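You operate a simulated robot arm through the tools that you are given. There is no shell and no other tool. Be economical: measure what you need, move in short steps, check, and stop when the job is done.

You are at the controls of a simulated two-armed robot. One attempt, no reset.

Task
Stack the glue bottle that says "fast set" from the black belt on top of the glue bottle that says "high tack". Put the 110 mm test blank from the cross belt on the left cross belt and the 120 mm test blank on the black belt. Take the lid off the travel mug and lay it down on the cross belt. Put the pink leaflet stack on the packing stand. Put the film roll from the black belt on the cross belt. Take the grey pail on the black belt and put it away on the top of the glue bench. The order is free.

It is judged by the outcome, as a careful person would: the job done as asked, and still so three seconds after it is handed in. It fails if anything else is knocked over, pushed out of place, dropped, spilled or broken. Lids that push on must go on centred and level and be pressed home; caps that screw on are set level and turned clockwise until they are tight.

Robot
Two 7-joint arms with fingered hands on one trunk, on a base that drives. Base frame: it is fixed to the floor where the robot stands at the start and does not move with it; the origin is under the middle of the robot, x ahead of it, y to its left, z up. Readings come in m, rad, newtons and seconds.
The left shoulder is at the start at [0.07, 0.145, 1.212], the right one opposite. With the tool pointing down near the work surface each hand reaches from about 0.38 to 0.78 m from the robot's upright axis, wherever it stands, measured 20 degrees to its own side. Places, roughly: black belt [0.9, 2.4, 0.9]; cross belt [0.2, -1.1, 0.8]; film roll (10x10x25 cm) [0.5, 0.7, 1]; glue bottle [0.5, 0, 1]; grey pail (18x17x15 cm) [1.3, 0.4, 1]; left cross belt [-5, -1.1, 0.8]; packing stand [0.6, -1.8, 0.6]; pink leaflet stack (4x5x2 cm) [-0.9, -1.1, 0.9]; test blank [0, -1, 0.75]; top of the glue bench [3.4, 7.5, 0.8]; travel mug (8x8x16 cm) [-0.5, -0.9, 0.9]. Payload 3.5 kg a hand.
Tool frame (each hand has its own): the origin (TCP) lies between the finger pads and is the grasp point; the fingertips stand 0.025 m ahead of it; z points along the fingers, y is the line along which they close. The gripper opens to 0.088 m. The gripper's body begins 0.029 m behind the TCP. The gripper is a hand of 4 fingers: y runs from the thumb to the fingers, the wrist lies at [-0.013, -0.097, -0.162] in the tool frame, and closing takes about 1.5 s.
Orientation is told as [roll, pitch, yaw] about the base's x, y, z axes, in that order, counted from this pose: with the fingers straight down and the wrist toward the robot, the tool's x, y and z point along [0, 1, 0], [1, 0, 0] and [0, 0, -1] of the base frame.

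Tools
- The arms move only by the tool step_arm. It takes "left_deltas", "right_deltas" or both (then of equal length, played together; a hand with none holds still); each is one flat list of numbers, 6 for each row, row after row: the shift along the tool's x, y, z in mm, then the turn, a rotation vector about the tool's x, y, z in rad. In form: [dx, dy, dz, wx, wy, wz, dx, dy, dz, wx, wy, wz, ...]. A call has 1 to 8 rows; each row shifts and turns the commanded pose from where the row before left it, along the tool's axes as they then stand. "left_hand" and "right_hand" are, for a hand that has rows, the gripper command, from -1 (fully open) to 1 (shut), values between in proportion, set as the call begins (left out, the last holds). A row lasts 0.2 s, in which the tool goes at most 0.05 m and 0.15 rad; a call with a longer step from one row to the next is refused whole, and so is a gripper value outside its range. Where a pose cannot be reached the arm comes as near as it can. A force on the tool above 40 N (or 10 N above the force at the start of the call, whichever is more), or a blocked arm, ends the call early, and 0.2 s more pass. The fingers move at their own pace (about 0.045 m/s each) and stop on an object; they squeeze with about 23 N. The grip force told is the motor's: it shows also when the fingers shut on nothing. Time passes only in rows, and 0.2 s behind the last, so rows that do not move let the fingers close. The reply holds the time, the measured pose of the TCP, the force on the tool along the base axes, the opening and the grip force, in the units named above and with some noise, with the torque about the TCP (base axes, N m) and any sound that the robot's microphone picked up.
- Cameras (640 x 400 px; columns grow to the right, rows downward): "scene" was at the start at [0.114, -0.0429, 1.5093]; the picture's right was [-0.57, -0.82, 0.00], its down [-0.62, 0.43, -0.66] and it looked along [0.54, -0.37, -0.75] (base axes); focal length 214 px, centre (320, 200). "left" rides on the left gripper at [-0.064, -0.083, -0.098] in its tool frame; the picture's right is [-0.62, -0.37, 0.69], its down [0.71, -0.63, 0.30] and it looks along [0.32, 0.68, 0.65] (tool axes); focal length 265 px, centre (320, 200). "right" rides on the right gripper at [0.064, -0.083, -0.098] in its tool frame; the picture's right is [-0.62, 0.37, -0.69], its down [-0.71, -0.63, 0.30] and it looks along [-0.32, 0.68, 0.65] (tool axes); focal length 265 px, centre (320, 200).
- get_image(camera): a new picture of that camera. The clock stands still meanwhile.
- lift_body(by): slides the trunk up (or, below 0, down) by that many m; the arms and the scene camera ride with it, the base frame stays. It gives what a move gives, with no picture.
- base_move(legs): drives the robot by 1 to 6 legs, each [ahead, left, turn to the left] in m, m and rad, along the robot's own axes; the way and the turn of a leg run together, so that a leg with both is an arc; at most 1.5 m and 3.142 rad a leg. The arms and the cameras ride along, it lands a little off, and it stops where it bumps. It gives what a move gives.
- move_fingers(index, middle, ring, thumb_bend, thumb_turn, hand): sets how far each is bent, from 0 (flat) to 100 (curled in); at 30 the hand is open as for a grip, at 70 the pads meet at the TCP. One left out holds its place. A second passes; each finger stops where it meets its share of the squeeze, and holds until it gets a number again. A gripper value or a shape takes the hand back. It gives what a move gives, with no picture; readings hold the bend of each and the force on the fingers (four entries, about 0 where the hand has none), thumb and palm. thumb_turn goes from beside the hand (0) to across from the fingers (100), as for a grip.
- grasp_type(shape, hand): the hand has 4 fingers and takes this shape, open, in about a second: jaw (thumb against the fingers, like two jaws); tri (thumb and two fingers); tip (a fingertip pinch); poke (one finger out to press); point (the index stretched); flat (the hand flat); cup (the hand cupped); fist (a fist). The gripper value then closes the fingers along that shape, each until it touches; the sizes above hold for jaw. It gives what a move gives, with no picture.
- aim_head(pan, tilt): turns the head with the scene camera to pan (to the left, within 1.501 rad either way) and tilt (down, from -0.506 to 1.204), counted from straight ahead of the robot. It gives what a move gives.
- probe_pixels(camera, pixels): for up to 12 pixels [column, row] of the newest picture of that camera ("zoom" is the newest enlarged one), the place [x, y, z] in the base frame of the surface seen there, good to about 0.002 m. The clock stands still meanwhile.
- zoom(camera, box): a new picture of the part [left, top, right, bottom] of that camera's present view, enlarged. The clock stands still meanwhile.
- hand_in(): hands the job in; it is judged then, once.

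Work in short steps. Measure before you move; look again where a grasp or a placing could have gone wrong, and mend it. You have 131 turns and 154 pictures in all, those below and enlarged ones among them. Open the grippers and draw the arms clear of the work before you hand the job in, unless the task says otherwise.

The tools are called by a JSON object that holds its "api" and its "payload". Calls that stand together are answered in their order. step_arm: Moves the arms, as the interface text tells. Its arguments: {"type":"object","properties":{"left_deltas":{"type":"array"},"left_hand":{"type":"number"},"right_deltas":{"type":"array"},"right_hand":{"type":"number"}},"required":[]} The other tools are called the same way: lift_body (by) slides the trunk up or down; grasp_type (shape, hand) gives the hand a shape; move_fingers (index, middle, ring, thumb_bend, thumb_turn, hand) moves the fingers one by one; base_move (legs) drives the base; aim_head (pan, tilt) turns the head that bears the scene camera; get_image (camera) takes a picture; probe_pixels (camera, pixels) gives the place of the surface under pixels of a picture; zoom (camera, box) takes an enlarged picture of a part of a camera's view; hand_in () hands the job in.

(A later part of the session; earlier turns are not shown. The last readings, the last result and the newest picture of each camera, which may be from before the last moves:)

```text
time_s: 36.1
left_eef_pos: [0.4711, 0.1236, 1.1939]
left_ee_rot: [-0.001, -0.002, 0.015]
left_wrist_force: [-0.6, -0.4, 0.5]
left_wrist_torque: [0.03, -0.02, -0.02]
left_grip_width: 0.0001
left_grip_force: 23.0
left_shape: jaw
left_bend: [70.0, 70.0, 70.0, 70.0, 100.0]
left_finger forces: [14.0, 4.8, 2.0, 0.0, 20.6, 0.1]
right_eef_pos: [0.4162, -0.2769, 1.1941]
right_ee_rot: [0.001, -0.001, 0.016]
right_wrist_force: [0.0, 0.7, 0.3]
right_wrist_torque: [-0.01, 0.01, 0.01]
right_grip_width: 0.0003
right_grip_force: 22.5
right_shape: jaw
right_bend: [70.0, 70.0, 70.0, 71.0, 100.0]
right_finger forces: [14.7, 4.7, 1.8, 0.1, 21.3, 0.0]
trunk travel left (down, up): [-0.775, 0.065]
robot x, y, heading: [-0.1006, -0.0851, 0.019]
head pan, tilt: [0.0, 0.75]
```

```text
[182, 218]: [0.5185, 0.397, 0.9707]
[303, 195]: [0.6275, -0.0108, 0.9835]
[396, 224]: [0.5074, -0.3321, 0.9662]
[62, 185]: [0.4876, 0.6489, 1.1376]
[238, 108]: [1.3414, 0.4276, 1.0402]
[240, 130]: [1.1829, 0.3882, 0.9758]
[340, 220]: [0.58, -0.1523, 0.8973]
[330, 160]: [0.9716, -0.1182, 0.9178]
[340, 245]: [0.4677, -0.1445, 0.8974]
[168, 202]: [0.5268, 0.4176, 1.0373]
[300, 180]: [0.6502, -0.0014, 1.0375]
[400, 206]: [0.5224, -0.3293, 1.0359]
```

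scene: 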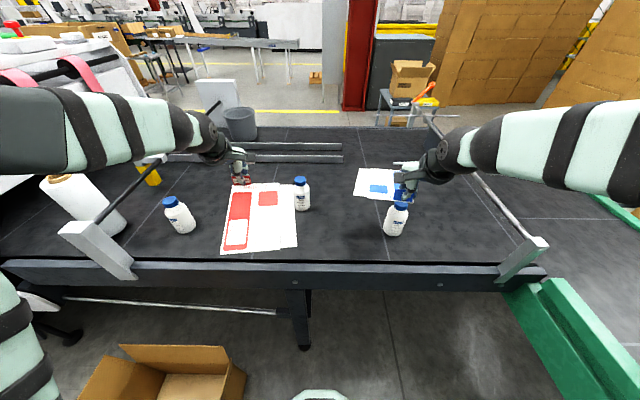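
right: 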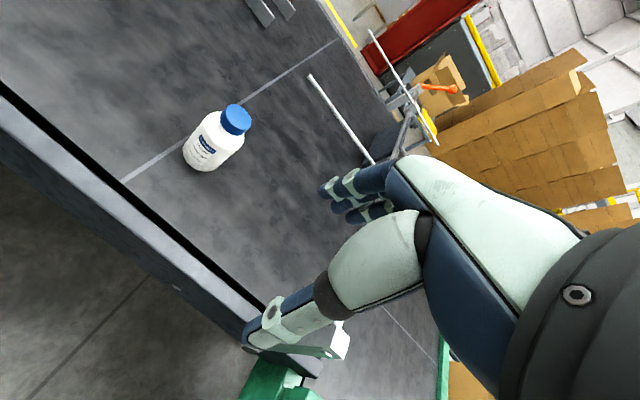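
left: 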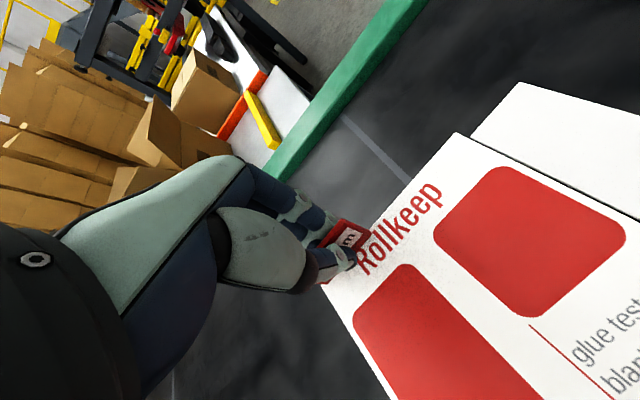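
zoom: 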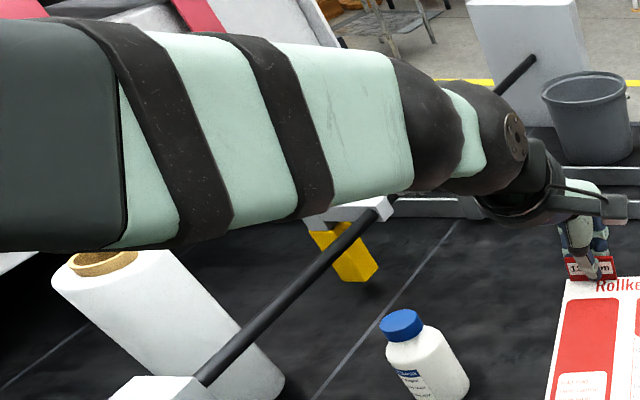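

Middle bottle is FAST SET, right one COLD SET; left must be read. I probe the floor carton's place and belt near edge before stepping forward.

{"api": "probe_pixels", "payload": {"camera": "scene", "pixels": [[120, 347], [225, 347], [240, 372], [165, 352], [320, 398], [300, 285], [300, 330], [100, 250], [200, 125], [150, 170], [240, 182], [110, 215]]}}

{"api": "base_move", "payload": {"legs": [[0.1, 0.04, 0]]}}

{"api": "get_image", "payload": {"camera": "scene"}}

```text
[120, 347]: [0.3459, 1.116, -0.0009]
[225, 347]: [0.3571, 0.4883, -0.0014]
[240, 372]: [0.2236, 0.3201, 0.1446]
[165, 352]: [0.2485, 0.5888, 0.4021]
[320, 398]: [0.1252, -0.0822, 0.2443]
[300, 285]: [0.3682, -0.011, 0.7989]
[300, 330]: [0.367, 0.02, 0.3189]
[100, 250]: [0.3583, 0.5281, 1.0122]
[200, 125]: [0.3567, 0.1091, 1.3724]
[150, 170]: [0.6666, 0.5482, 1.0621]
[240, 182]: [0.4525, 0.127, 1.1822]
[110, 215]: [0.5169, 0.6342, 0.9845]
```

```text
time_s: 37.3
left_eef_pos: [0.5666, 0.1631, 1.1954]
left_ee_rot: [0.001, -0.004, 0.015]
left_wrist_force: [-0.9, -0.2, 0.2]
left_wrist_torque: [0.06, -0.06, 0.0]
left_grip_width: 0.0
left_grip_force: 22.7
left_shape: jaw
left_bend: [70.0, 70.0, 70.0, 70.0, 100.0]
left_finger forces: [14.1, 4.9, 1.7, 0.0, 20.8, 0.1]
right_eef_pos: [0.5119, -0.2377, 1.1952]
right_ee_rot: [0.003, -0.001, 0.016]
right_wrist_force: [-1.2, -0.5, -0.4]
right_wrist_torque: [-0.04, 0.02, -0.01]
right_grip_width: 0.0003
right_grip_force: 23.3
right_shape: jaw
right_bend: [70.0, 70.0, 70.0, 71.0, 100.0]
right_finger forces: [14.7, 4.7, 1.7, 0.0, 21.3, 0.0]
trunk travel left (down, up): [-0.775, 0.065]
robot x, y, heading: [-0.0013, -0.0393, 0.019]
head pan, tilt: [0.0, 0.75]
```

```text
124 pictures are left
```

scene: 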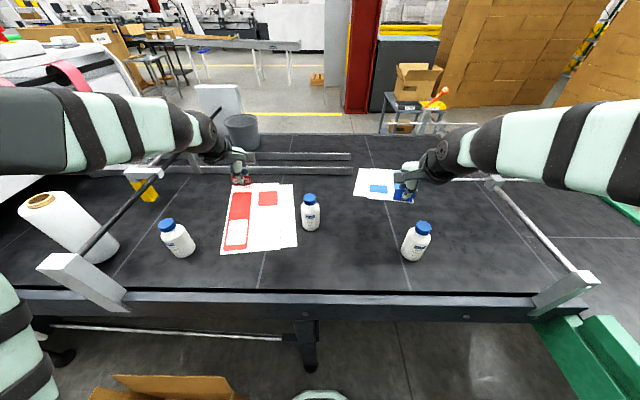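

I carry the red blank to between the bottles, then lower slowly: target TCP (0.68, 0.245), z≈0.934.

{"api": "step_arm", "payload": {"left_deltas": [20, 29, 0, 0, 0, 0, 20, 29, 0, 0, 0, 0, 20, 27, 20, 0, 0, 0, 20, 26, 30, 0, 0, 0, 0, 0, 40, 0, 0, 0, 0, 0, 40, 0, 0, 0, 0, 0, 40, 0, 0, 0]}}

{"api": "get_image", "payload": {"camera": "scene"}}

```text
time_s: 38.9
left_eef_pos: [0.6807, 0.2455, 1.0227]
left_ee_rot: [-0.002, -0.001, 0.017]
left_wrist_force: [-0.2, 0.3, 0.0]
left_wrist_torque: [0.0, -0.01, 0.03]
left_grip_width: 0.0001
left_grip_force: 22.6
left_shape: jaw
left_bend: [70.0, 70.0, 70.0, 70.0, 100.0]
left_finger forces: [14.3, 4.9, 1.8, 0.1, 20.8, 0.1]
right_eef_pos: [0.5164, -0.2356, 1.1927]
right_ee_rot: [0.0, 0.002, 0.015]
right_wrist_force: [-0.1, -0.1, -0.5]
right_wrist_torque: [0.0, 0.03, 0.04]
right_grip_width: 0.0001
right_grip_force: 22.9
right_shape: jaw
right_bend: [70.0, 70.0, 70.0, 71.0, 100.0]
right_finger forces: [14.7, 4.6, 1.8, 0.0, 21.3, 0.1]
trunk travel left (down, up): [-0.775, 0.065]
robot x, y, heading: [-0.005, -0.0416, 0.018]
head pan, tilt: [0.0, 0.75]
```

```text
123 pictures are left
```

scene: 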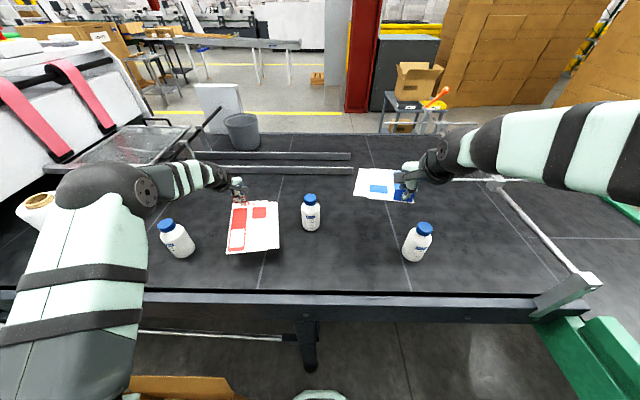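

Clear of both bottles. Lower the last 86 mm and release.

{"api": "step_arm", "payload": {"left_deltas": [0, 0, 30, 0, 0, 0, 0, 0, 25, 0, 0, 0, 0, 0, 15, 0, 0, 0, 0, 0, 10, 0, 0, 0, 0, 0, 6, 0, 0, 0]}}

{"api": "zoom", "payload": {"camera": "scene", "box": [140, 160, 340, 280]}}

```text
time_s: 40.1
left_eef_pos: [0.6795, 0.2449, 0.9382]
left_ee_rot: [0.0, -0.002, 0.016]
left_wrist_force: [0.3, -1.0, -0.9]
left_wrist_torque: [0.0, 0.0, -0.05]
left_grip_width: 0.0002
left_grip_force: 23.4
left_shape: jaw
left_bend: [70.0, 70.0, 70.0, 70.0, 100.0]
left_finger forces: [14.6, 4.9, 2.0, 0.0, 21.2, 0.0]
right_eef_pos: [0.5149, -0.2353, 1.1945]
right_ee_rot: [0.001, -0.001, 0.015]
right_wrist_force: [-0.1, -0.5, -0.1]
right_wrist_torque: [0.0, 0.04, 0.02]
right_grip_width: 0.0
right_grip_force: 22.9
right_shape: jaw
right_bend: [70.0, 70.0, 70.0, 71.0, 100.0]
right_finger forces: [14.6, 4.8, 1.8, 0.0, 21.3, 0.0]
trunk travel left (down, up): [-0.775, 0.065]
robot x, y, heading: [-0.0009, -0.0471, 0.01]
head pan, tilt: [0.0, 0.75]
```

```text
3.20 times, centred on (240, 220) of scene
```

zoom: 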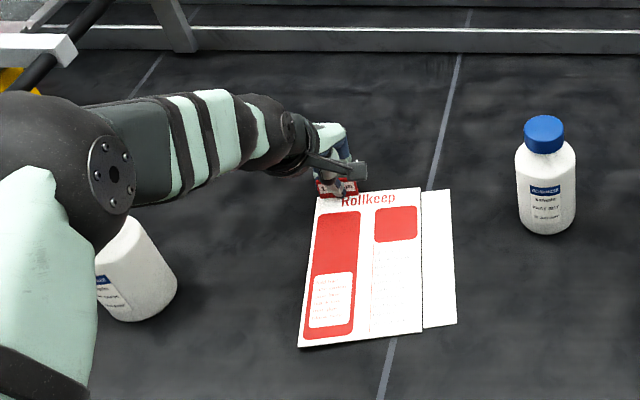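

{"api": "step_arm", "payload": {"left_deltas": [0, 0, 3, 0, 0, 0, 0, 0, 2, 0, 0, 0]}}

{"api": "step_arm", "payload": {"left_deltas": [0, 0, 0, 0, 0, 0, 0, 0, 0, 0, 0, 0, 0, 0, 0, 0, 0, 0, 0, 0, 0, 0, 0, 0, 0, 0, 0, 0, 0, 0], "left_hand": -1}}

{"api": "step_arm", "payload": {"left_deltas": [0, 0, -40, 0, 0, 0, 0, 0, -40, 0, 0, 0, 0, 0, -40, 0, 0, 0, 0, 0, -40, 0, 0, 0, 0, 0, -40, 0, 0, 0, 0, -20, -40, 0, 0, 0, 20, -40, 0, 0, 0, 0, 30, -30, 0, 0, 0, 0]}}

{"api": "get_image", "payload": {"camera": "scene"}}

{"api": "zoom", "payload": {"camera": "scene", "box": [140, 190, 260, 270]}}

```text
time_s: 40.7
left_eef_pos: [0.6787, 0.2465, 0.9326]
left_ee_rot: [0.001, -0.002, 0.016]
left_wrist_force: [-0.9, 0.7, -0.6]
left_wrist_torque: [-0.01, 0.01, 0.01]
left_grip_width: 0.0
left_grip_force: 23.8
left_shape: jaw
left_bend: [70.0, 70.0, 70.0, 70.0, 100.0]
left_finger forces: [15.0, 4.6, 2.0, 0.1, 21.3, 0.0]
right_eef_pos: [0.5149, -0.2369, 1.1945]
right_ee_rot: [0.001, 0.001, 0.015]
right_wrist_force: [0.2, -1.1, -0.2]
right_wrist_torque: [-0.05, 0.04, 0.03]
right_grip_width: 0.0001
right_grip_force: 22.5
right_shape: jaw
right_bend: [70.0, 70.0, 70.0, 71.0, 100.0]
right_finger forces: [14.7, 4.7, 1.8, 0.0, 21.3, 0.0]
trunk travel left (down, up): [-0.775, 0.065]
robot x, y, heading: [0.0004, -0.0428, 0.016]
head pan, tilt: [0.0, 0.75]
```

```text
time_s: 41.9
left_eef_pos: [0.6778, 0.246, 0.932]
left_ee_rot: [0.001, -0.002, 0.015]
left_wrist_force: [-0.2, -0.4, 0.1]
left_wrist_torque: [-0.02, 0.01, -0.05]
left_grip_width: 0.0876
left_grip_force: 0.1
left_shape: jaw
left_bend: [30.0, 30.0, 30.0, 30.0, 98.0]
left_finger forces: [0.1, 0.1, 0.0, 0.0, 0.0, 0.1]
right_eef_pos: [0.5141, -0.2363, 1.1943]
right_ee_rot: [0.001, -0.002, 0.015]
right_wrist_force: [0.6, -0.4, -0.7]
right_wrist_torque: [-0.01, 0.01, 0.0]
right_grip_width: 0.0
right_grip_force: 22.6
right_shape: jaw
right_bend: [70.0, 70.0, 70.0, 71.0, 100.0]
right_finger forces: [14.6, 4.7, 1.8, 0.1, 21.3, 0.0]
trunk travel left (down, up): [-0.775, 0.065]
robot x, y, heading: [-0.0026, -0.0445, 0.016]
head pan, tilt: [0.0, 0.75]
```

```text
time_s: 43.7
left_eef_pos: [0.5861, 0.298, 1.1729]
left_ee_rot: [-0.001, -0.002, 0.015]
left_wrist_force: [-1.1, -0.2, -0.6]
left_wrist_torque: [0.0, -0.04, 0.03]
left_grip_width: 0.0876
left_grip_force: 0.1
left_shape: jaw
left_bend: [30.0, 30.0, 30.0, 30.0, 98.0]
left_finger forces: [0.0, 0.0, 0.1, 0.1, 0.1, 0.0]
right_eef_pos: [0.513, -0.236, 1.1941]
right_ee_rot: [-0.003, 0.0, 0.016]
right_wrist_force: [0.6, -0.7, -0.3]
right_wrist_torque: [-0.02, 0.02, -0.03]
right_grip_width: 0.0
right_grip_force: 22.4
right_shape: jaw
right_bend: [70.0, 70.0, 70.0, 71.0, 100.0]
right_finger forces: [14.7, 4.8, 1.9, 0.0, 21.4, 0.0]
trunk travel left (down, up): [-0.775, 0.065]
robot x, y, heading: [-0.0005, -0.0458, 0.013]
head pan, tilt: [0.0, 0.75]
```

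```text
121 pictures are left
```

scene: 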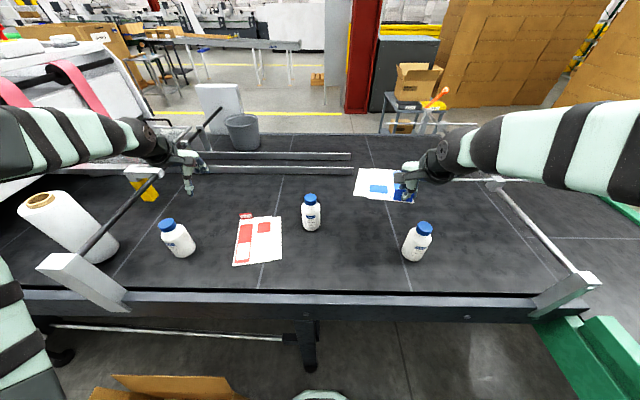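

```text
5.00 times, centred on (200, 230) of scene
```

zoom: 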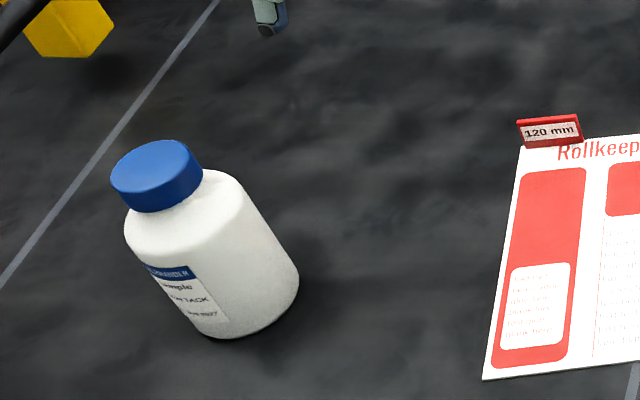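

Red blank placed well. I zoom harder to read the left bottle and measure bottles' shape.

{"api": "zoom", "payload": {"camera": "scene", "box": [156, 214, 204, 264]}}

{"api": "get_image", "payload": {"camera": "left"}}

{"api": "zoom", "payload": {"camera": "scene", "box": [285, 185, 335, 240]}}

{"api": "probe_pixels", "payload": {"camera": "zoom", "pixels": [[320, 110], [320, 150], [320, 180], [320, 230], [320, 300], [320, 380], [250, 150], [380, 150], [220, 300], [415, 300], [320, 400]]}}

```text
8.00 times, centred on (180, 239) of scene
```

zoom: 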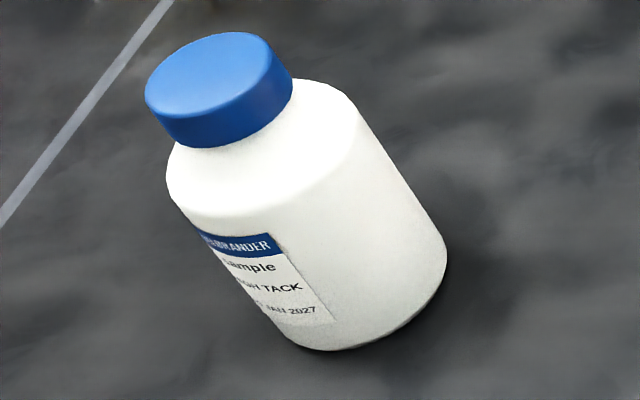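

```text
118 pictures are left
```

left: 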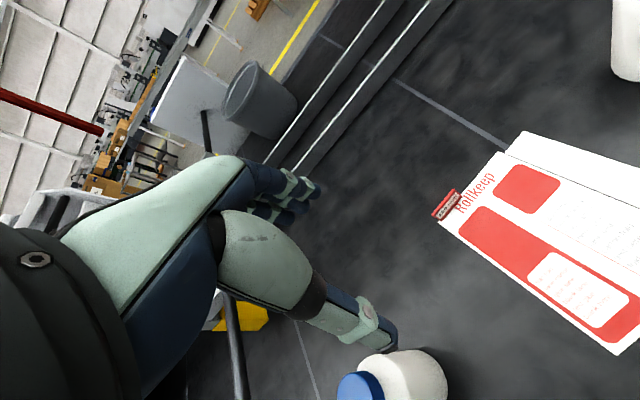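

```text
7.27 times, centred on (310, 212) of scene
```

zoom: 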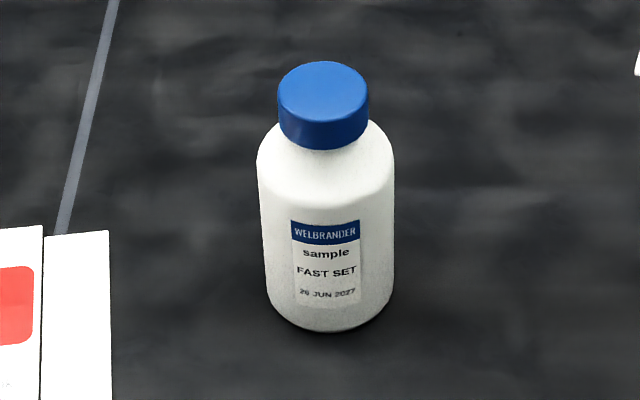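

```text
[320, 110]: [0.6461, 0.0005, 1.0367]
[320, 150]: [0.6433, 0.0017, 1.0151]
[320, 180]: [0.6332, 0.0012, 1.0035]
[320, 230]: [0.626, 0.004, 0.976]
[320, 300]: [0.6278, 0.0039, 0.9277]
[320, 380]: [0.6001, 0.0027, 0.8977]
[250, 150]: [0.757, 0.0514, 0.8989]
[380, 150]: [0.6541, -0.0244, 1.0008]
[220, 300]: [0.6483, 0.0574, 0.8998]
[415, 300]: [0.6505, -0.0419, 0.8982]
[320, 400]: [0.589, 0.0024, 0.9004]
```

Left bottle reads HIGH TACK. FAST SET axis ≈ (0.66, 0.0), cap z 1.015–1.038. I move the right hand (blue blank) away by 0.1 m and bring the left hand over the FAST SET cap.

{"api": "step_arm", "payload": {"left_deltas": [-37, 9, 0, 0, 0, 0, -37, 9, 0, 0, 0, 0, -37, 9, 0, 0, 0, 0, -37, 9, 0, 0, 0, 0, -37, 9, 0, 0, 0, 0, -37, 9, 10, 0, 0, 0, -37, 9, 10, 0, 0, 0, -38, 7, 10, 0, 0, 0], "right_deltas": [-15, 0, 0, 0, 0, 0, -15, 0, 0, 0, 0, 0, -15, 0, 0, 0, 0, 0, -15, 0, 0, 0, 0, 0, -15, 0, 0, 0, 0, 0, -15, 0, 0, 0, 0, 0, -15, 0, 0, 0, 0, 0, -15, 0, 0, 0, 0, 0]}}

{"api": "get_image", "payload": {"camera": "scene"}}

{"api": "get_image", "payload": {"camera": "left"}}

```text
time_s: 45.5
left_eef_pos: [0.6631, -0.0046, 1.1437]
left_ee_rot: [0.002, -0.002, 0.015]
left_wrist_force: [0.4, 0.0, 0.8]
left_wrist_torque: [0.04, 0.02, 0.01]
left_grip_width: 0.0878
left_grip_force: 0.1
left_shape: jaw
left_bend: [30.0, 30.0, 30.0, 30.0, 98.0]
left_finger forces: [0.1, 0.0, 0.1, 0.0, 0.0, 0.0]
right_eef_pos: [0.517, -0.3593, 1.1925]
right_ee_rot: [0.003, 0.002, 0.015]
right_wrist_force: [0.5, 0.4, 0.0]
right_wrist_torque: [0.01, 0.02, -0.02]
right_grip_width: 0.0
right_grip_force: 22.9
right_shape: jaw
right_bend: [70.0, 70.0, 70.0, 71.0, 100.0]
right_finger forces: [14.9, 4.6, 1.9, 0.0, 21.3, 0.0]
trunk travel left (down, up): [-0.775, 0.065]
robot x, y, heading: [0.0006, -0.0471, 0.016]
head pan, tilt: [0.0, 0.75]
```

```text
116 pictures are left
```

scene: 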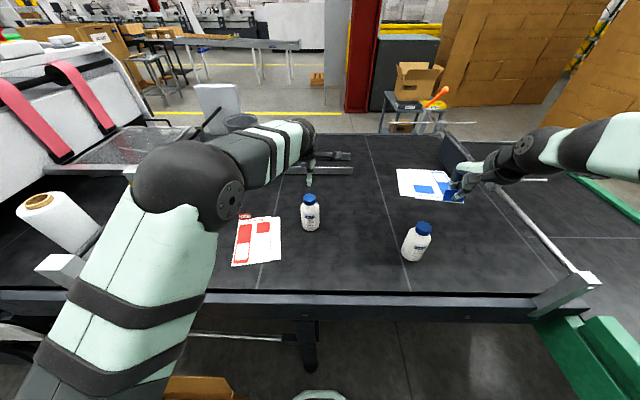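

```text
115 pictures are left
```

left: 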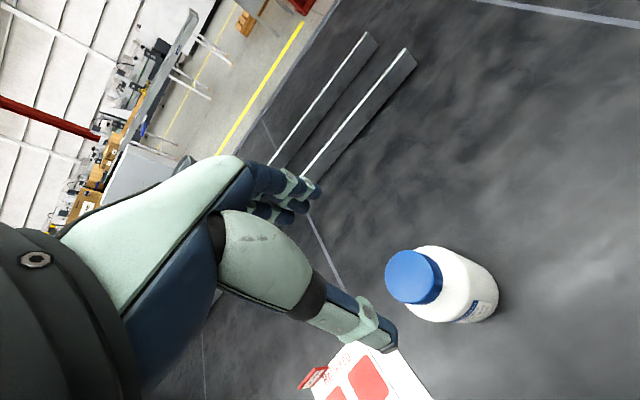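

I probe the cap top from the wrist camera.

{"api": "probe_pixels", "payload": {"camera": "left", "pixels": [[408, 277], [390, 265], [425, 290], [400, 295], [418, 258], [435, 262], [440, 290], [470, 320], [395, 255]]}}

{"api": "probe_pixels", "payload": {"camera": "scene", "pixels": [[309, 196], [304, 199], [315, 199], [310, 201]]}}

```text
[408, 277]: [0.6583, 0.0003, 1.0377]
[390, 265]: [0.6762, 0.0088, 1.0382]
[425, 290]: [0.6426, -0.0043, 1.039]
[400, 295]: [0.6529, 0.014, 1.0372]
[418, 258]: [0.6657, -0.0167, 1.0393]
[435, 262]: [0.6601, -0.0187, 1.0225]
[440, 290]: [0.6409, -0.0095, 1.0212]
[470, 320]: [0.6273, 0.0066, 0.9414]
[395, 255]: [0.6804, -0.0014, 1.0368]
```

```text
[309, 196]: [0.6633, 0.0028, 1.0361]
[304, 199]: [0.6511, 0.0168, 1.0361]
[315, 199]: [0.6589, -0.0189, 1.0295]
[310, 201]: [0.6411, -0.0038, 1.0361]
```

Cap centre (0.660,-0.001), top 1.038. Descend to TCP z 1.031 and close.

{"api": "step_arm", "payload": {"left_deltas": [4, -3, 30, 0, 0, 0, 0, 0, 30, 0, 0, 0, 0, 0, 30, 0, 0, 0, 0, 0, 22, 0, 0, 0]}}

{"api": "step_arm", "payload": {"left_deltas": [0, 0, 0, 0, 0, 0, 0, 0, 0, 0, 0, 0, 0, 0, 0, 0, 0, 0, 0, 0, 0, 0, 0, 0, 0, 0, 0, 0, 0, 0, 0, 0, 0, 0, 0, 0], "left_hand": 1}}

{"api": "get_image", "payload": {"camera": "left"}}

```text
time_s: 46.5
left_eef_pos: [0.6599, 0.0035, 1.0306]
left_ee_rot: [0.001, -0.002, 0.014]
left_wrist_force: [0.1, 0.0, 0.1]
left_wrist_torque: [0.01, 0.0, -0.02]
left_grip_width: 0.0877
left_grip_force: 0.1
left_shape: jaw
left_bend: [30.0, 30.0, 30.0, 30.0, 98.0]
left_finger forces: [0.0, 0.0, 0.0, 0.1, 0.0, 0.1]
right_eef_pos: [0.5163, -0.3574, 1.1929]
right_ee_rot: [-0.001, 0.001, 0.016]
right_wrist_force: [0.7, 0.2, 0.5]
right_wrist_torque: [-0.01, 0.01, 0.0]
right_grip_width: 0.0
right_grip_force: 22.7
right_shape: jaw
right_bend: [70.0, 70.0, 70.0, 71.0, 100.0]
right_finger forces: [14.9, 4.7, 1.9, 0.0, 21.4, 0.0]
trunk travel left (down, up): [-0.775, 0.065]
robot x, y, heading: [-0.0012, -0.0447, 0.018]
head pan, tilt: [0.0, 0.75]
```

```text
time_s: 47.9
left_eef_pos: [0.66, 0.0029, 1.032]
left_ee_rot: [0.0, -0.005, 0.016]
left_wrist_force: [-0.4, 0.3, 5.6]
left_wrist_torque: [0.09, -0.1, 0.02]
left_grip_width: 0.0342
left_grip_force: 23.4
left_shape: jaw
left_bend: [74.0, 48.0, 53.0, 74.0, 100.0]
left_finger forces: [9.7, 8.0, 0.0, 0.0, 17.0, 0.0]
right_eef_pos: [0.5157, -0.3563, 1.1931]
right_ee_rot: [-0.001, 0.002, 0.017]
right_wrist_force: [0.5, 0.1, -0.5]
right_wrist_torque: [0.0, 0.02, 0.0]
right_grip_width: 0.0
right_grip_force: 22.3
right_shape: jaw
right_bend: [70.0, 70.0, 70.0, 71.0, 100.0]
right_finger forces: [15.0, 4.7, 2.0, 0.0, 21.4, 0.0]
trunk travel left (down, up): [-0.775, 0.065]
robot x, y, heading: [-0.0018, -0.0462, 0.02]
head pan, tilt: [0.0, 0.75]
```

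```text
114 pictures are left
```

left: 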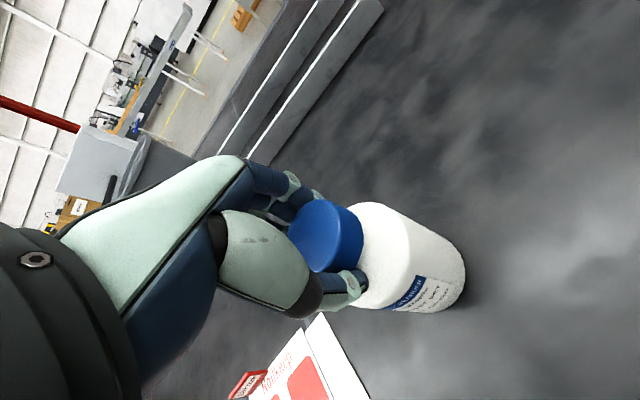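

Finger bends are uneven (index 74, middle 48). I look closer at the grip from the scene camera.

{"api": "zoom", "payload": {"camera": "scene", "box": [270, 150, 350, 240]}}

{"api": "zoom", "payload": {"camera": "left", "box": [220, 150, 480, 330]}}

```text
4.44 times, centred on (310, 195) of scene
```

zoom: 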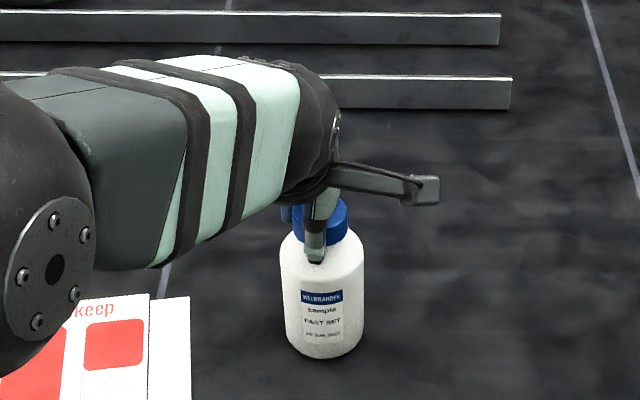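

```text
2.22 times, centred on (350, 240) of left
```

zoom: 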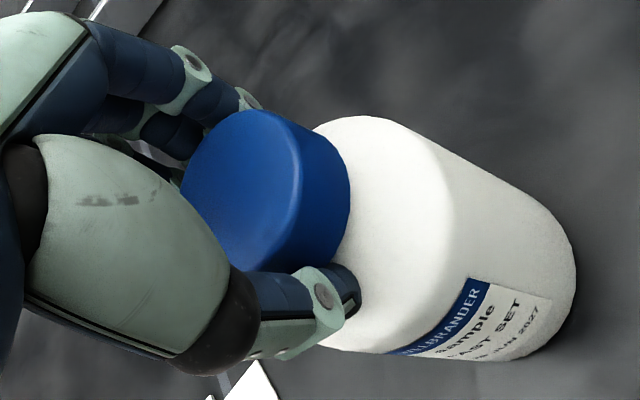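

The thumb presses the cap near centre; it looks sound. Lift 25 mm and check.

{"api": "step_arm", "payload": {"left_deltas": [0, 0, -8, 0, 0, 0, 0, 0, -8, 0, 0, 0, 0, 0, -9, 0, 0, 0, 0, 0, 0, 0, 0, 0]}}

{"api": "get_image", "payload": {"camera": "left"}}

{"api": "zoom", "payload": {"camera": "scene", "box": [270, 150, 350, 240]}}

```text
time_s: 48.9
left_eef_pos: [0.6604, 0.0027, 1.0559]
left_ee_rot: [0.001, 0.001, 0.015]
left_wrist_force: [0.2, -0.1, -3.5]
left_wrist_torque: [0.01, 0.03, -0.02]
left_grip_width: 0.0323
left_grip_force: 23.2
left_shape: jaw
left_bend: [74.0, 50.0, 53.0, 75.0, 100.0]
left_finger forces: [12.2, 7.2, 0.0, 0.0, 17.0, 0.1]
right_eef_pos: [0.5179, -0.3561, 1.193]
right_ee_rot: [-0.001, 0.001, 0.015]
right_wrist_force: [0.7, 0.1, -0.5]
right_wrist_torque: [0.01, 0.05, 0.03]
right_grip_width: 0.0
right_grip_force: 22.8
right_shape: jaw
right_bend: [70.0, 70.0, 70.0, 71.0, 100.0]
right_finger forces: [14.9, 4.7, 1.9, 0.0, 21.3, 0.0]
trunk travel left (down, up): [-0.775, 0.065]
robot x, y, heading: [0.0032, -0.0404, 0.018]
head pan, tilt: [0.0, 0.75]
```

```text
111 pictures are left
```

left: 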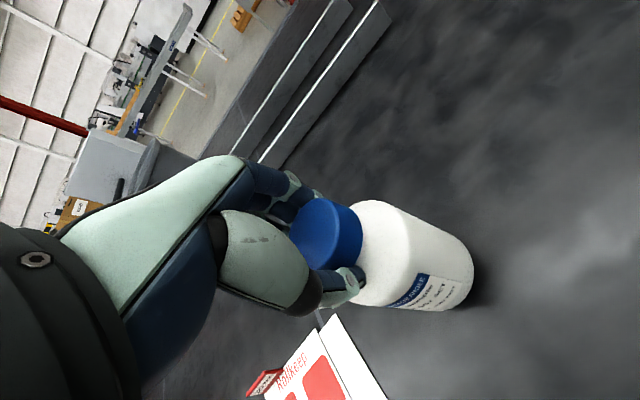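

```text
4.44 times, centred on (310, 195) of scene
```

zoom: 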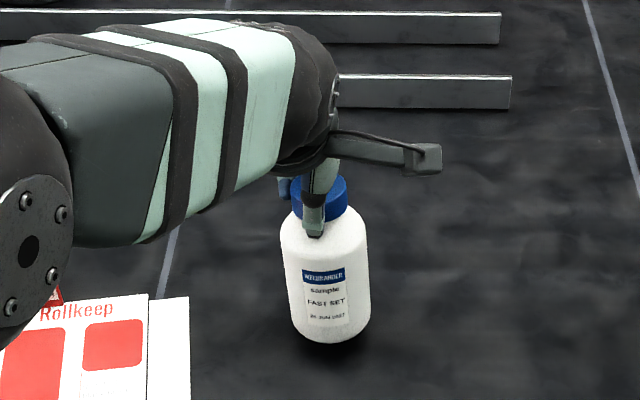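

Held well. Lift a further 150 mm, then measure the HIGH TACK cap.

{"api": "step_arm", "payload": {"left_deltas": [0, 0, -40, 0, 0, 0, 0, 0, -40, 0, 0, 0, 0, 0, -40, 0, 0, 0, 0, 0, -40, 0, 0, 0, 0, 0, 0, 0, 0, 0]}}

{"api": "step_arm", "payload": {"left_deltas": [38, -10, 0, 0, 0, 0, 38, -10, 0, 0, 0, 0, 38, -10, 0, 0, 0, 0, 38, -10, 0, 0, 0, 0, 38, -10, 0, 0, 0, 0, 38, -10, 0, 0, 0, 0, 20, -10, 0, 0, 0, 0, 0, 0, 0, 0, 0, 0]}}

{"api": "get_image", "payload": {"camera": "scene"}}

{"api": "get_image", "payload": {"camera": "left"}}

```text
time_s: 50.1
left_eef_pos: [0.6594, 0.0026, 1.2164]
left_ee_rot: [0.0, 0.0, 0.013]
left_wrist_force: [1.0, -0.1, -3.3]
left_wrist_torque: [-0.02, -0.03, 0.01]
left_grip_width: 0.0319
left_grip_force: 22.9
left_shape: jaw
left_bend: [74.0, 50.0, 53.0, 75.0, 100.0]
left_finger forces: [12.8, 7.1, 0.0, 0.1, 19.1, 0.1]
right_eef_pos: [0.5165, -0.3578, 1.1929]
right_ee_rot: [0.001, 0.001, 0.016]
right_wrist_force: [0.0, 0.3, -0.3]
right_wrist_torque: [-0.04, 0.0, 0.0]
right_grip_width: 0.0
right_grip_force: 22.8
right_shape: jaw
right_bend: [70.0, 70.0, 70.0, 71.0, 100.0]
right_finger forces: [14.9, 4.6, 1.9, 0.0, 21.4, 0.0]
trunk travel left (down, up): [-0.775, 0.065]
robot x, y, heading: [-0.0013, -0.0453, 0.017]
head pan, tilt: [0.0, 0.75]
```

```text
time_s: 51.9
left_eef_pos: [0.586, 0.2497, 1.2144]
left_ee_rot: [-0.001, -0.002, 0.013]
left_wrist_force: [-0.2, -0.2, -4.0]
left_wrist_torque: [0.03, -0.04, 0.02]
left_grip_width: 0.0319
left_grip_force: 22.9
left_shape: jaw
left_bend: [74.0, 50.0, 53.0, 75.0, 100.0]
left_finger forces: [13.5, 8.5, 0.1, 0.0, 20.1, 0.0]
right_eef_pos: [0.5174, -0.3576, 1.1933]
right_ee_rot: [0.0, 0.001, 0.014]
right_wrist_force: [0.2, 0.0, -0.4]
right_wrist_torque: [-0.03, 0.06, -0.03]
right_grip_width: 0.0001
right_grip_force: 22.9
right_shape: jaw
right_bend: [70.0, 70.0, 70.0, 71.0, 100.0]
right_finger forces: [14.9, 4.7, 1.9, 0.1, 21.4, 0.0]
trunk travel left (down, up): [-0.775, 0.065]
robot x, y, heading: [-0.0019, -0.042, 0.016]
head pan, tilt: [0.0, 0.75]
```

```text
109 pictures are left
```

scene: 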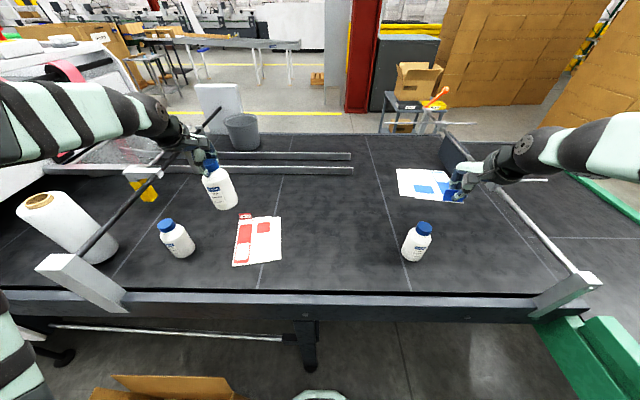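

```text
108 pictures are left
```

left: 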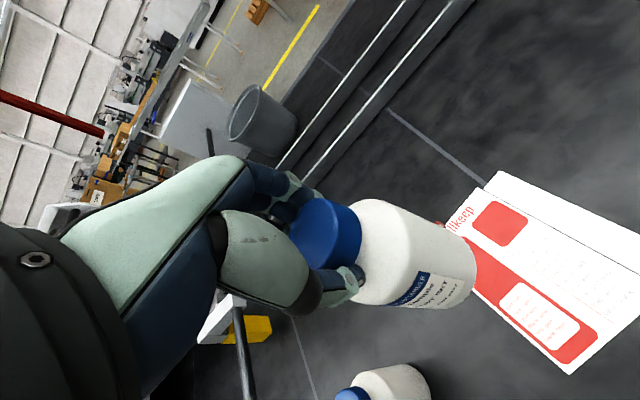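

I zoom in and measure both bottles.

{"api": "zoom", "payload": {"camera": "scene", "box": [150, 150, 250, 270]}}

{"api": "zoom", "payload": {"camera": "scene", "box": [150, 210, 200, 260]}}

```text
3.33 times, centred on (200, 210) of scene
```

zoom: 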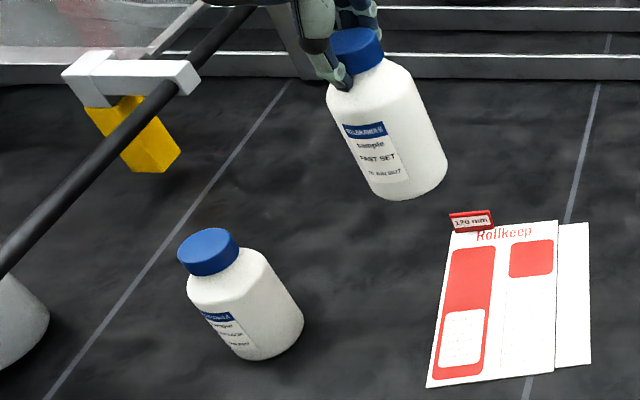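

```text
8.00 times, centred on (175, 235) of scene
```

zoom: 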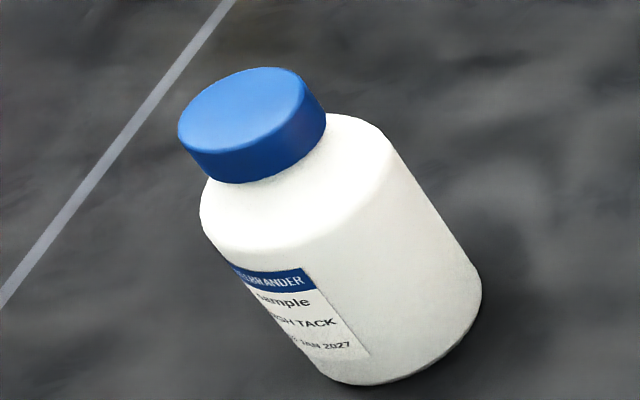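

{"api": "probe_pixels", "payload": {"camera": "zoom", "pixels": [[245, 110], [190, 125], [200, 145], [300, 90], [270, 75], [210, 90], [295, 110], [250, 140], [185, 160], [270, 165]]}}

{"api": "probe_pixels", "payload": {"camera": "scene", "pixels": [[222, 195], [232, 195], [226, 204], [217, 208], [235, 203], [150, 181], [110, 222], [145, 195], [212, 168]]}}

```text
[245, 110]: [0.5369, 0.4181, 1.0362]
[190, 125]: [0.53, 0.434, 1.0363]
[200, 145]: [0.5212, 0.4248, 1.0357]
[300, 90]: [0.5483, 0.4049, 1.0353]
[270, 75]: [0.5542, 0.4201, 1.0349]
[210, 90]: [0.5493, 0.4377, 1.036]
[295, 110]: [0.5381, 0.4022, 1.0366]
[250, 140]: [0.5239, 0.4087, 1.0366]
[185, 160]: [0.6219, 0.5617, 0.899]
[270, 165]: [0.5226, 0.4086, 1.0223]
```

```text
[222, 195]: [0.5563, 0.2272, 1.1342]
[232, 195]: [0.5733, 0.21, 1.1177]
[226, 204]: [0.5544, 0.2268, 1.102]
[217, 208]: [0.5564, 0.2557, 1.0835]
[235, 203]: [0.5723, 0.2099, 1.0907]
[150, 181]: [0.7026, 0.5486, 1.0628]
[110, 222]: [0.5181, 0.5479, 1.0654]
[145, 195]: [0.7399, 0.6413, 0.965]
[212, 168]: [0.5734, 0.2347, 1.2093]
```

HIGH TACK cap centre (0.537,0.4185), top ≈1.038. The held bottle's axis is ~7 mm to the right of the TCP. Move over it.

{"api": "step_arm", "payload": {"left_deltas": [35, -9, 0, 0, 0, 0, 35, -9, 0, 0, 0, 0, 35, -9, 0, 0, 0, 0, 35, -9, 0, 0, 0, 0, 36, -10, 0, 0, 0, 0, 0, 0, 0, 0, 0, 0, 0, 0, 0, 0, 0, 0]}}

{"api": "zoom", "payload": {"camera": "scene", "box": [130, 160, 210, 270]}}

```text
time_s: 53.5
left_eef_pos: [0.5389, 0.4259, 1.214]
left_ee_rot: [0.001, -0.002, 0.014]
left_wrist_force: [1.0, 0.0, -2.9]
left_wrist_torque: [0.03, -0.02, 0.02]
left_grip_width: 0.0318
left_grip_force: 23.1
left_shape: jaw
left_bend: [74.0, 50.0, 53.0, 75.0, 100.0]
left_finger forces: [14.0, 8.4, 0.0, 0.0, 20.3, 0.0]
right_eef_pos: [0.516, -0.3572, 1.1923]
right_ee_rot: [0.0, -0.001, 0.015]
right_wrist_force: [-0.1, 0.0, -1.1]
right_wrist_torque: [-0.01, 0.02, 0.0]
right_grip_width: 0.0001
right_grip_force: 23.3
right_shape: jaw
right_bend: [70.0, 70.0, 70.0, 71.0, 100.0]
right_finger forces: [15.0, 4.7, 1.8, 0.0, 21.5, 0.1]
trunk travel left (down, up): [-0.775, 0.065]
robot x, y, heading: [-0.0011, -0.0436, 0.012]
head pan, tilt: [0.0, 0.75]
```

```text
3.64 times, centred on (170, 215) of scene
```

zoom: 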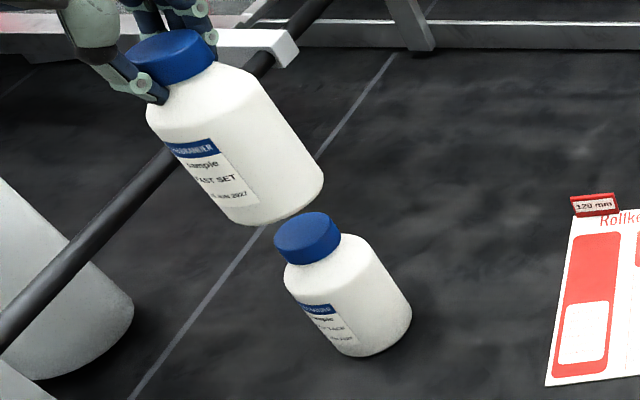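

I probe both bodies to compare axes.

{"api": "probe_pixels", "payload": {"camera": "zoom", "pixels": [[195, 160], [240, 130], [275, 120], [250, 190], [300, 165], [220, 205], [310, 310], [345, 285], [375, 275], [350, 325], [400, 310], [170, 50]]}}

```text
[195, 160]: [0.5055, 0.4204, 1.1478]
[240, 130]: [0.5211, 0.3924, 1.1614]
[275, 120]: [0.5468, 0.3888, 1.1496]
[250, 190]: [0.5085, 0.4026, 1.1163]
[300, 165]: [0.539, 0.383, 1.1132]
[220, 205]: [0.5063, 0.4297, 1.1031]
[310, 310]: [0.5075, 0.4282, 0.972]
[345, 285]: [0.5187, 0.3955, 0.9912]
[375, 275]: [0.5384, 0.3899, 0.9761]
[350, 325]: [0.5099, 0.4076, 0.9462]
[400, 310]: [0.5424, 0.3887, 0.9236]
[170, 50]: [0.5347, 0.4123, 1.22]
```

Lower axis ≈(0.5385,0.4195), held axis ≈(0.537,0.415). Correct by +4.5 mm left, +1.5 mm ahead and lower until near contact.

{"api": "step_arm", "payload": {"left_deltas": [4.5, 1.5, 0, 0, 0, 0, 0, 0, 15, 0, 0, 0, 0, 0, 12, 0, 0, 0, 0, 0, 8, 0, 0, 0, 0, 0, 0, 0, 0, 0]}}

{"api": "zoom", "payload": {"camera": "scene", "box": [130, 160, 210, 270]}}

```text
time_s: 54.7
left_eef_pos: [0.5384, 0.4299, 1.1805]
left_ee_rot: [0.0, 0.0, 0.014]
left_wrist_force: [0.0, -0.3, -3.6]
left_wrist_torque: [0.01, -0.02, -0.02]
left_grip_width: 0.0316
left_grip_force: 22.7
left_shape: jaw
left_bend: [74.0, 50.0, 53.0, 75.0, 100.0]
left_finger forces: [14.0, 8.4, 0.1, 0.0, 20.1, 0.0]
right_eef_pos: [0.5156, -0.3571, 1.1922]
right_ee_rot: [-0.002, 0.0, 0.014]
right_wrist_force: [0.3, 0.8, -0.6]
right_wrist_torque: [0.0, 0.06, -0.01]
right_grip_width: 0.0
right_grip_force: 23.0
right_shape: jaw
right_bend: [70.0, 70.0, 70.0, 71.0, 100.0]
right_finger forces: [14.8, 4.6, 1.9, 0.1, 21.5, 0.0]
trunk travel left (down, up): [-0.775, 0.065]
robot x, y, heading: [0.0014, -0.0483, 0.017]
head pan, tilt: [0.0, 0.75]
```

```text
3.64 times, centred on (170, 215) of scene
```

zoom: 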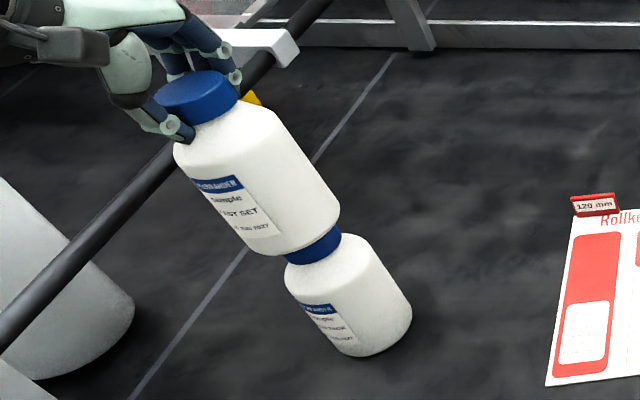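

{"api": "probe_pixels", "payload": {"camera": "zoom", "pixels": [[215, 190], [240, 200], [265, 235], [230, 215], [290, 170], [320, 200], [310, 310], [330, 300], [350, 325], [330, 330], [375, 275], [400, 310]]}}

```text
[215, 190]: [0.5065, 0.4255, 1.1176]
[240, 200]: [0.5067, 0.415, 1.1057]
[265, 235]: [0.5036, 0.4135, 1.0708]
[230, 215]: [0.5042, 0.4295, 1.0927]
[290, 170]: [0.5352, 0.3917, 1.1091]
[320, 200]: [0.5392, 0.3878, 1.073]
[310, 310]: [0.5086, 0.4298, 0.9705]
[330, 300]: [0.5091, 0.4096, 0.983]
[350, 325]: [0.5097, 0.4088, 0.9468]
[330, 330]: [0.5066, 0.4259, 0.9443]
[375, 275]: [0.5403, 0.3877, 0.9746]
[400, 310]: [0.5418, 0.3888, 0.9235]
```

Now axes agree within ~2.5 mm in x. Nudge 2 mm ahead and lower onto the cap.

{"api": "step_arm", "payload": {"left_deltas": [0, 2, 3, 0, 0, 0, 0, 0, 3, 0, 0, 0, 0, 0, 2, 0, 0, 0, 0, 0, 0, 0, 0, 0]}}

{"api": "zoom", "payload": {"camera": "scene", "box": [130, 160, 210, 270]}}

```text
time_s: 55.7
left_eef_pos: [0.5406, 0.4291, 1.1734]
left_ee_rot: [0.0, -0.003, 0.015]
left_wrist_force: [-0.2, -0.3, 0.8]
left_wrist_torque: [0.03, -0.03, -0.01]
left_grip_width: 0.0317
left_grip_force: 22.6
left_shape: jaw
left_bend: [74.0, 50.0, 53.0, 75.0, 100.0]
left_finger forces: [13.9, 9.7, 0.1, 0.0, 20.6, 0.0]
right_eef_pos: [0.5159, -0.3565, 1.1929]
right_ee_rot: [-0.001, 0.0, 0.015]
right_wrist_force: [-1.3, -0.5, -0.9]
right_wrist_torque: [-0.02, 0.07, 0.0]
right_grip_width: 0.0
right_grip_force: 23.5
right_shape: jaw
right_bend: [70.0, 70.0, 70.0, 71.0, 100.0]
right_finger forces: [15.0, 4.5, 1.9, 0.0, 21.4, 0.1]
trunk travel left (down, up): [-0.775, 0.065]
robot x, y, heading: [-0.0003, -0.042, 0.019]
head pan, tilt: [0.0, 0.75]
```

```text
3.64 times, centred on (170, 215) of scene
```

zoom: 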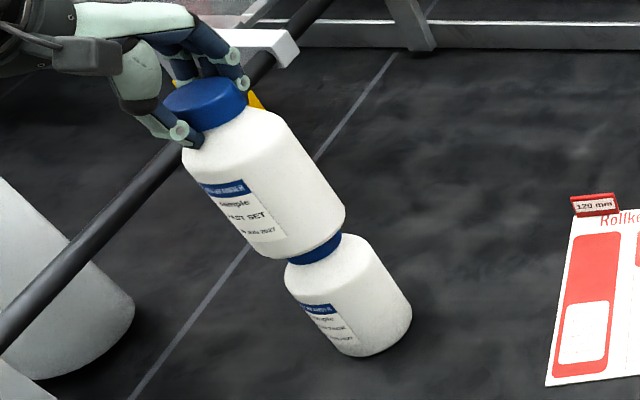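

The force changed sign: it rests on the cap. Open gently.

{"api": "step_arm", "payload": {"left_deltas": [0, 0, 0, 0, 0, 0, 0, 0, 0, 0, 0, 0, 0, 0, 0, 0, 0, 0], "left_hand": 0}}

{"api": "step_arm", "payload": {"left_deltas": [0, 0, 0, 0, 0, 0, 0, 0, 0, 0, 0, 0, 0, 0, 0, 0, 0, 0, 0, 0, 0, 0, 0, 0, 0, 0, 0, 0, 0, 0], "left_hand": -1}}

{"api": "zoom", "payload": {"camera": "scene", "box": [130, 160, 210, 270]}}

```text
time_s: 56.5
left_eef_pos: [0.5405, 0.4289, 1.1724]
left_ee_rot: [0.001, -0.001, 0.015]
left_wrist_force: [0.3, -0.1, 0.1]
left_wrist_torque: [0.0, -0.01, 0.0]
left_grip_width: 0.0438
left_grip_force: 0.0
left_shape: jaw
left_bend: [74.0, 45.0, 41.0, 70.0, 100.0]
left_finger forces: [0.0, 0.0, 0.0, 0.1, 0.0, 0.1]
right_eef_pos: [0.5147, -0.3579, 1.1935]
right_ee_rot: [0.0, 0.0, 0.017]
right_wrist_force: [0.1, 0.1, -0.5]
right_wrist_torque: [-0.02, 0.04, 0.01]
right_grip_width: 0.0001
right_grip_force: 23.2
right_shape: jaw
right_bend: [70.0, 70.0, 70.0, 71.0, 100.0]
right_finger forces: [14.9, 4.7, 1.9, 0.0, 21.3, 0.0]
trunk travel left (down, up): [-0.775, 0.065]
robot x, y, heading: [-0.0041, -0.0413, 0.014]
head pan, tilt: [0.0, 0.75]
```

```text
time_s: 57.7
left_eef_pos: [0.5402, 0.4295, 1.1728]
left_ee_rot: [-0.001, -0.002, 0.016]
left_wrist_force: [0.0, -0.1, -0.2]
left_wrist_torque: [-0.01, 0.01, -0.02]
left_grip_width: 0.0874
left_grip_force: 0.0
left_shape: jaw
left_bend: [30.0, 30.0, 30.0, 30.0, 98.0]
left_finger forces: [0.1, 0.0, 0.0, 0.0, 0.1, 0.0]
right_eef_pos: [0.5156, -0.3575, 1.1933]
right_ee_rot: [-0.001, -0.001, 0.015]
right_wrist_force: [0.3, 0.0, -0.2]
right_wrist_torque: [0.01, 0.02, -0.02]
right_grip_width: 0.0001
right_grip_force: 22.7
right_shape: jaw
right_bend: [70.0, 70.0, 70.0, 71.0, 100.0]
right_finger forces: [14.9, 4.6, 1.9, 0.0, 21.5, 0.0]
trunk travel left (down, up): [-0.775, 0.065]
robot x, y, heading: [-0.0008, -0.0446, 0.02]
head pan, tilt: [0.0, 0.75]
```

```text
3.64 times, centred on (170, 215) of scene
```

zoom: 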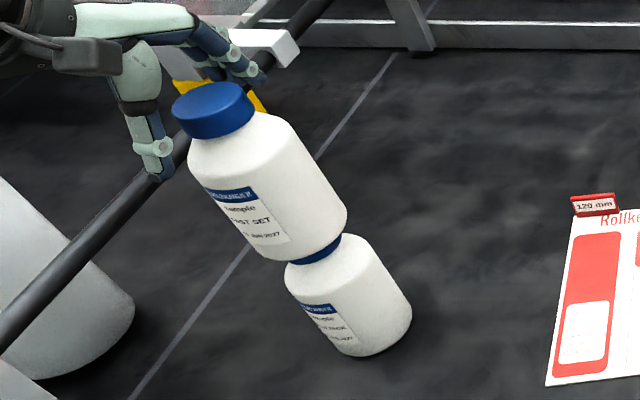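

The stack stands. I lift the hand straight up and back, then look left-down at the film roll and the floor carton.

{"api": "step_arm", "payload": {"left_deltas": [0, 0, -30, 0, 0, 0, 0, 0, -40, 0, 0, 0, 0, 0, -40, 0, 0, 0, 0, 0, -20, 0, 0, 0, 0, -40, 0, 0, 0, 0, 0, -40, 0, 0, 0, 0, -20, -20, 0, 0, 0, 0, -20, 0, 0, 0, 0, 0]}}

{"api": "aim_head", "payload": {"pan": 0.75, "tilt": 0.95}}

{"api": "get_image", "payload": {"camera": "scene"}}

```text
time_s: 59.5
left_eef_pos: [0.4403, 0.3862, 1.3027]
left_ee_rot: [0.0, -0.002, 0.016]
left_wrist_force: [0.2, 0.1, -0.3]
left_wrist_torque: [0.0, 0.0, 0.0]
left_grip_width: 0.0878
left_grip_force: 0.0
left_shape: jaw
left_bend: [30.0, 30.0, 30.0, 30.0, 98.0]
left_finger forces: [0.1, 0.0, 0.1, 0.1, 0.1, 0.0]
right_eef_pos: [0.5147, -0.3595, 1.1925]
right_ee_rot: [0.001, -0.001, 0.015]
right_wrist_force: [0.1, 0.6, 0.1]
right_wrist_torque: [-0.04, 0.02, 0.02]
right_grip_width: 0.0
right_grip_force: 23.2
right_shape: jaw
right_bend: [70.0, 70.0, 70.0, 71.0, 100.0]
right_finger forces: [14.9, 5.1, 2.2, 0.0, 21.4, 0.0]
trunk travel left (down, up): [-0.775, 0.065]
robot x, y, heading: [-0.0003, -0.0451, 0.015]
head pan, tilt: [0.0, 0.75]
```

```text
time_s: 60.6
left_eef_pos: [0.4411, 0.389, 1.3022]
left_ee_rot: [0.001, -0.003, 0.015]
left_wrist_force: [-0.5, 0.0, -0.2]
left_wrist_torque: [-0.01, 0.0, 0.0]
left_grip_width: 0.0877
left_grip_force: 0.1
left_shape: jaw
left_bend: [30.0, 30.0, 30.0, 30.0, 98.0]
left_finger forces: [0.0, 0.0, 0.0, 0.0, 0.0, 0.0]
right_eef_pos: [0.5158, -0.3564, 1.1932]
right_ee_rot: [0.0, -0.001, 0.015]
right_wrist_force: [0.0, 0.1, -1.1]
right_wrist_torque: [-0.01, 0.02, 0.0]
right_grip_width: 0.0
right_grip_force: 22.5
right_shape: jaw
right_bend: [70.0, 70.0, 70.0, 71.0, 100.0]
right_finger forces: [14.9, 4.9, 2.1, 0.0, 21.4, 0.1]
trunk travel left (down, up): [-0.775, 0.065]
robot x, y, heading: [-0.0014, -0.0464, 0.014]
head pan, tilt: [0.75, 0.949]
```

```text
101 pictures are left
```

scene: 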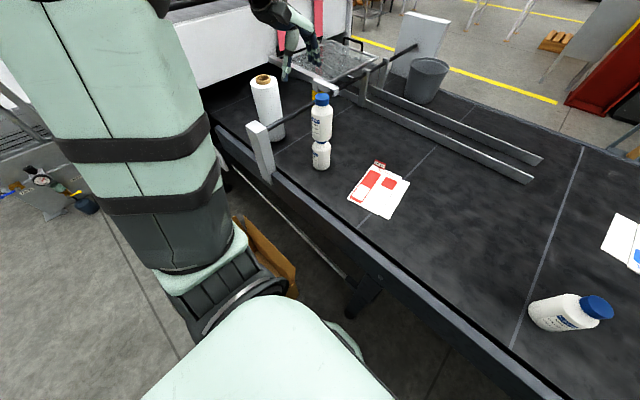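

{"api": "probe_pixels", "payload": {"camera": "scene", "pixels": [[263, 79], [263, 75], [252, 84], [275, 84], [258, 100], [272, 100], [265, 140], [258, 238], [295, 285], [243, 222], [280, 290], [262, 150]]}}

{"api": "zoom", "payload": {"camera": "scene", "box": [210, 55, 350, 185]}}

```text
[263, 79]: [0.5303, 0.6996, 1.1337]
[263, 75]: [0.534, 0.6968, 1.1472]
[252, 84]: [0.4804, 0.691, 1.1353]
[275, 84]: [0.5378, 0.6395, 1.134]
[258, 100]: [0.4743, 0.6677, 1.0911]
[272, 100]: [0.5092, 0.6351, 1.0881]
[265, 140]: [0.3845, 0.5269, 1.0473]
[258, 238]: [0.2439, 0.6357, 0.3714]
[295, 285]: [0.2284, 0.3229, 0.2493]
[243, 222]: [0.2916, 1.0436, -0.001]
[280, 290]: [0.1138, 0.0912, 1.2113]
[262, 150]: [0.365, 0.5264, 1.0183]
```

```text
3.08 times, centred on (280, 120) of scene
```

zoom: 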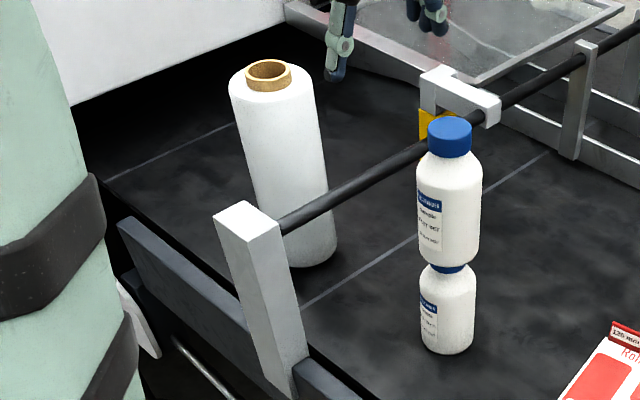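

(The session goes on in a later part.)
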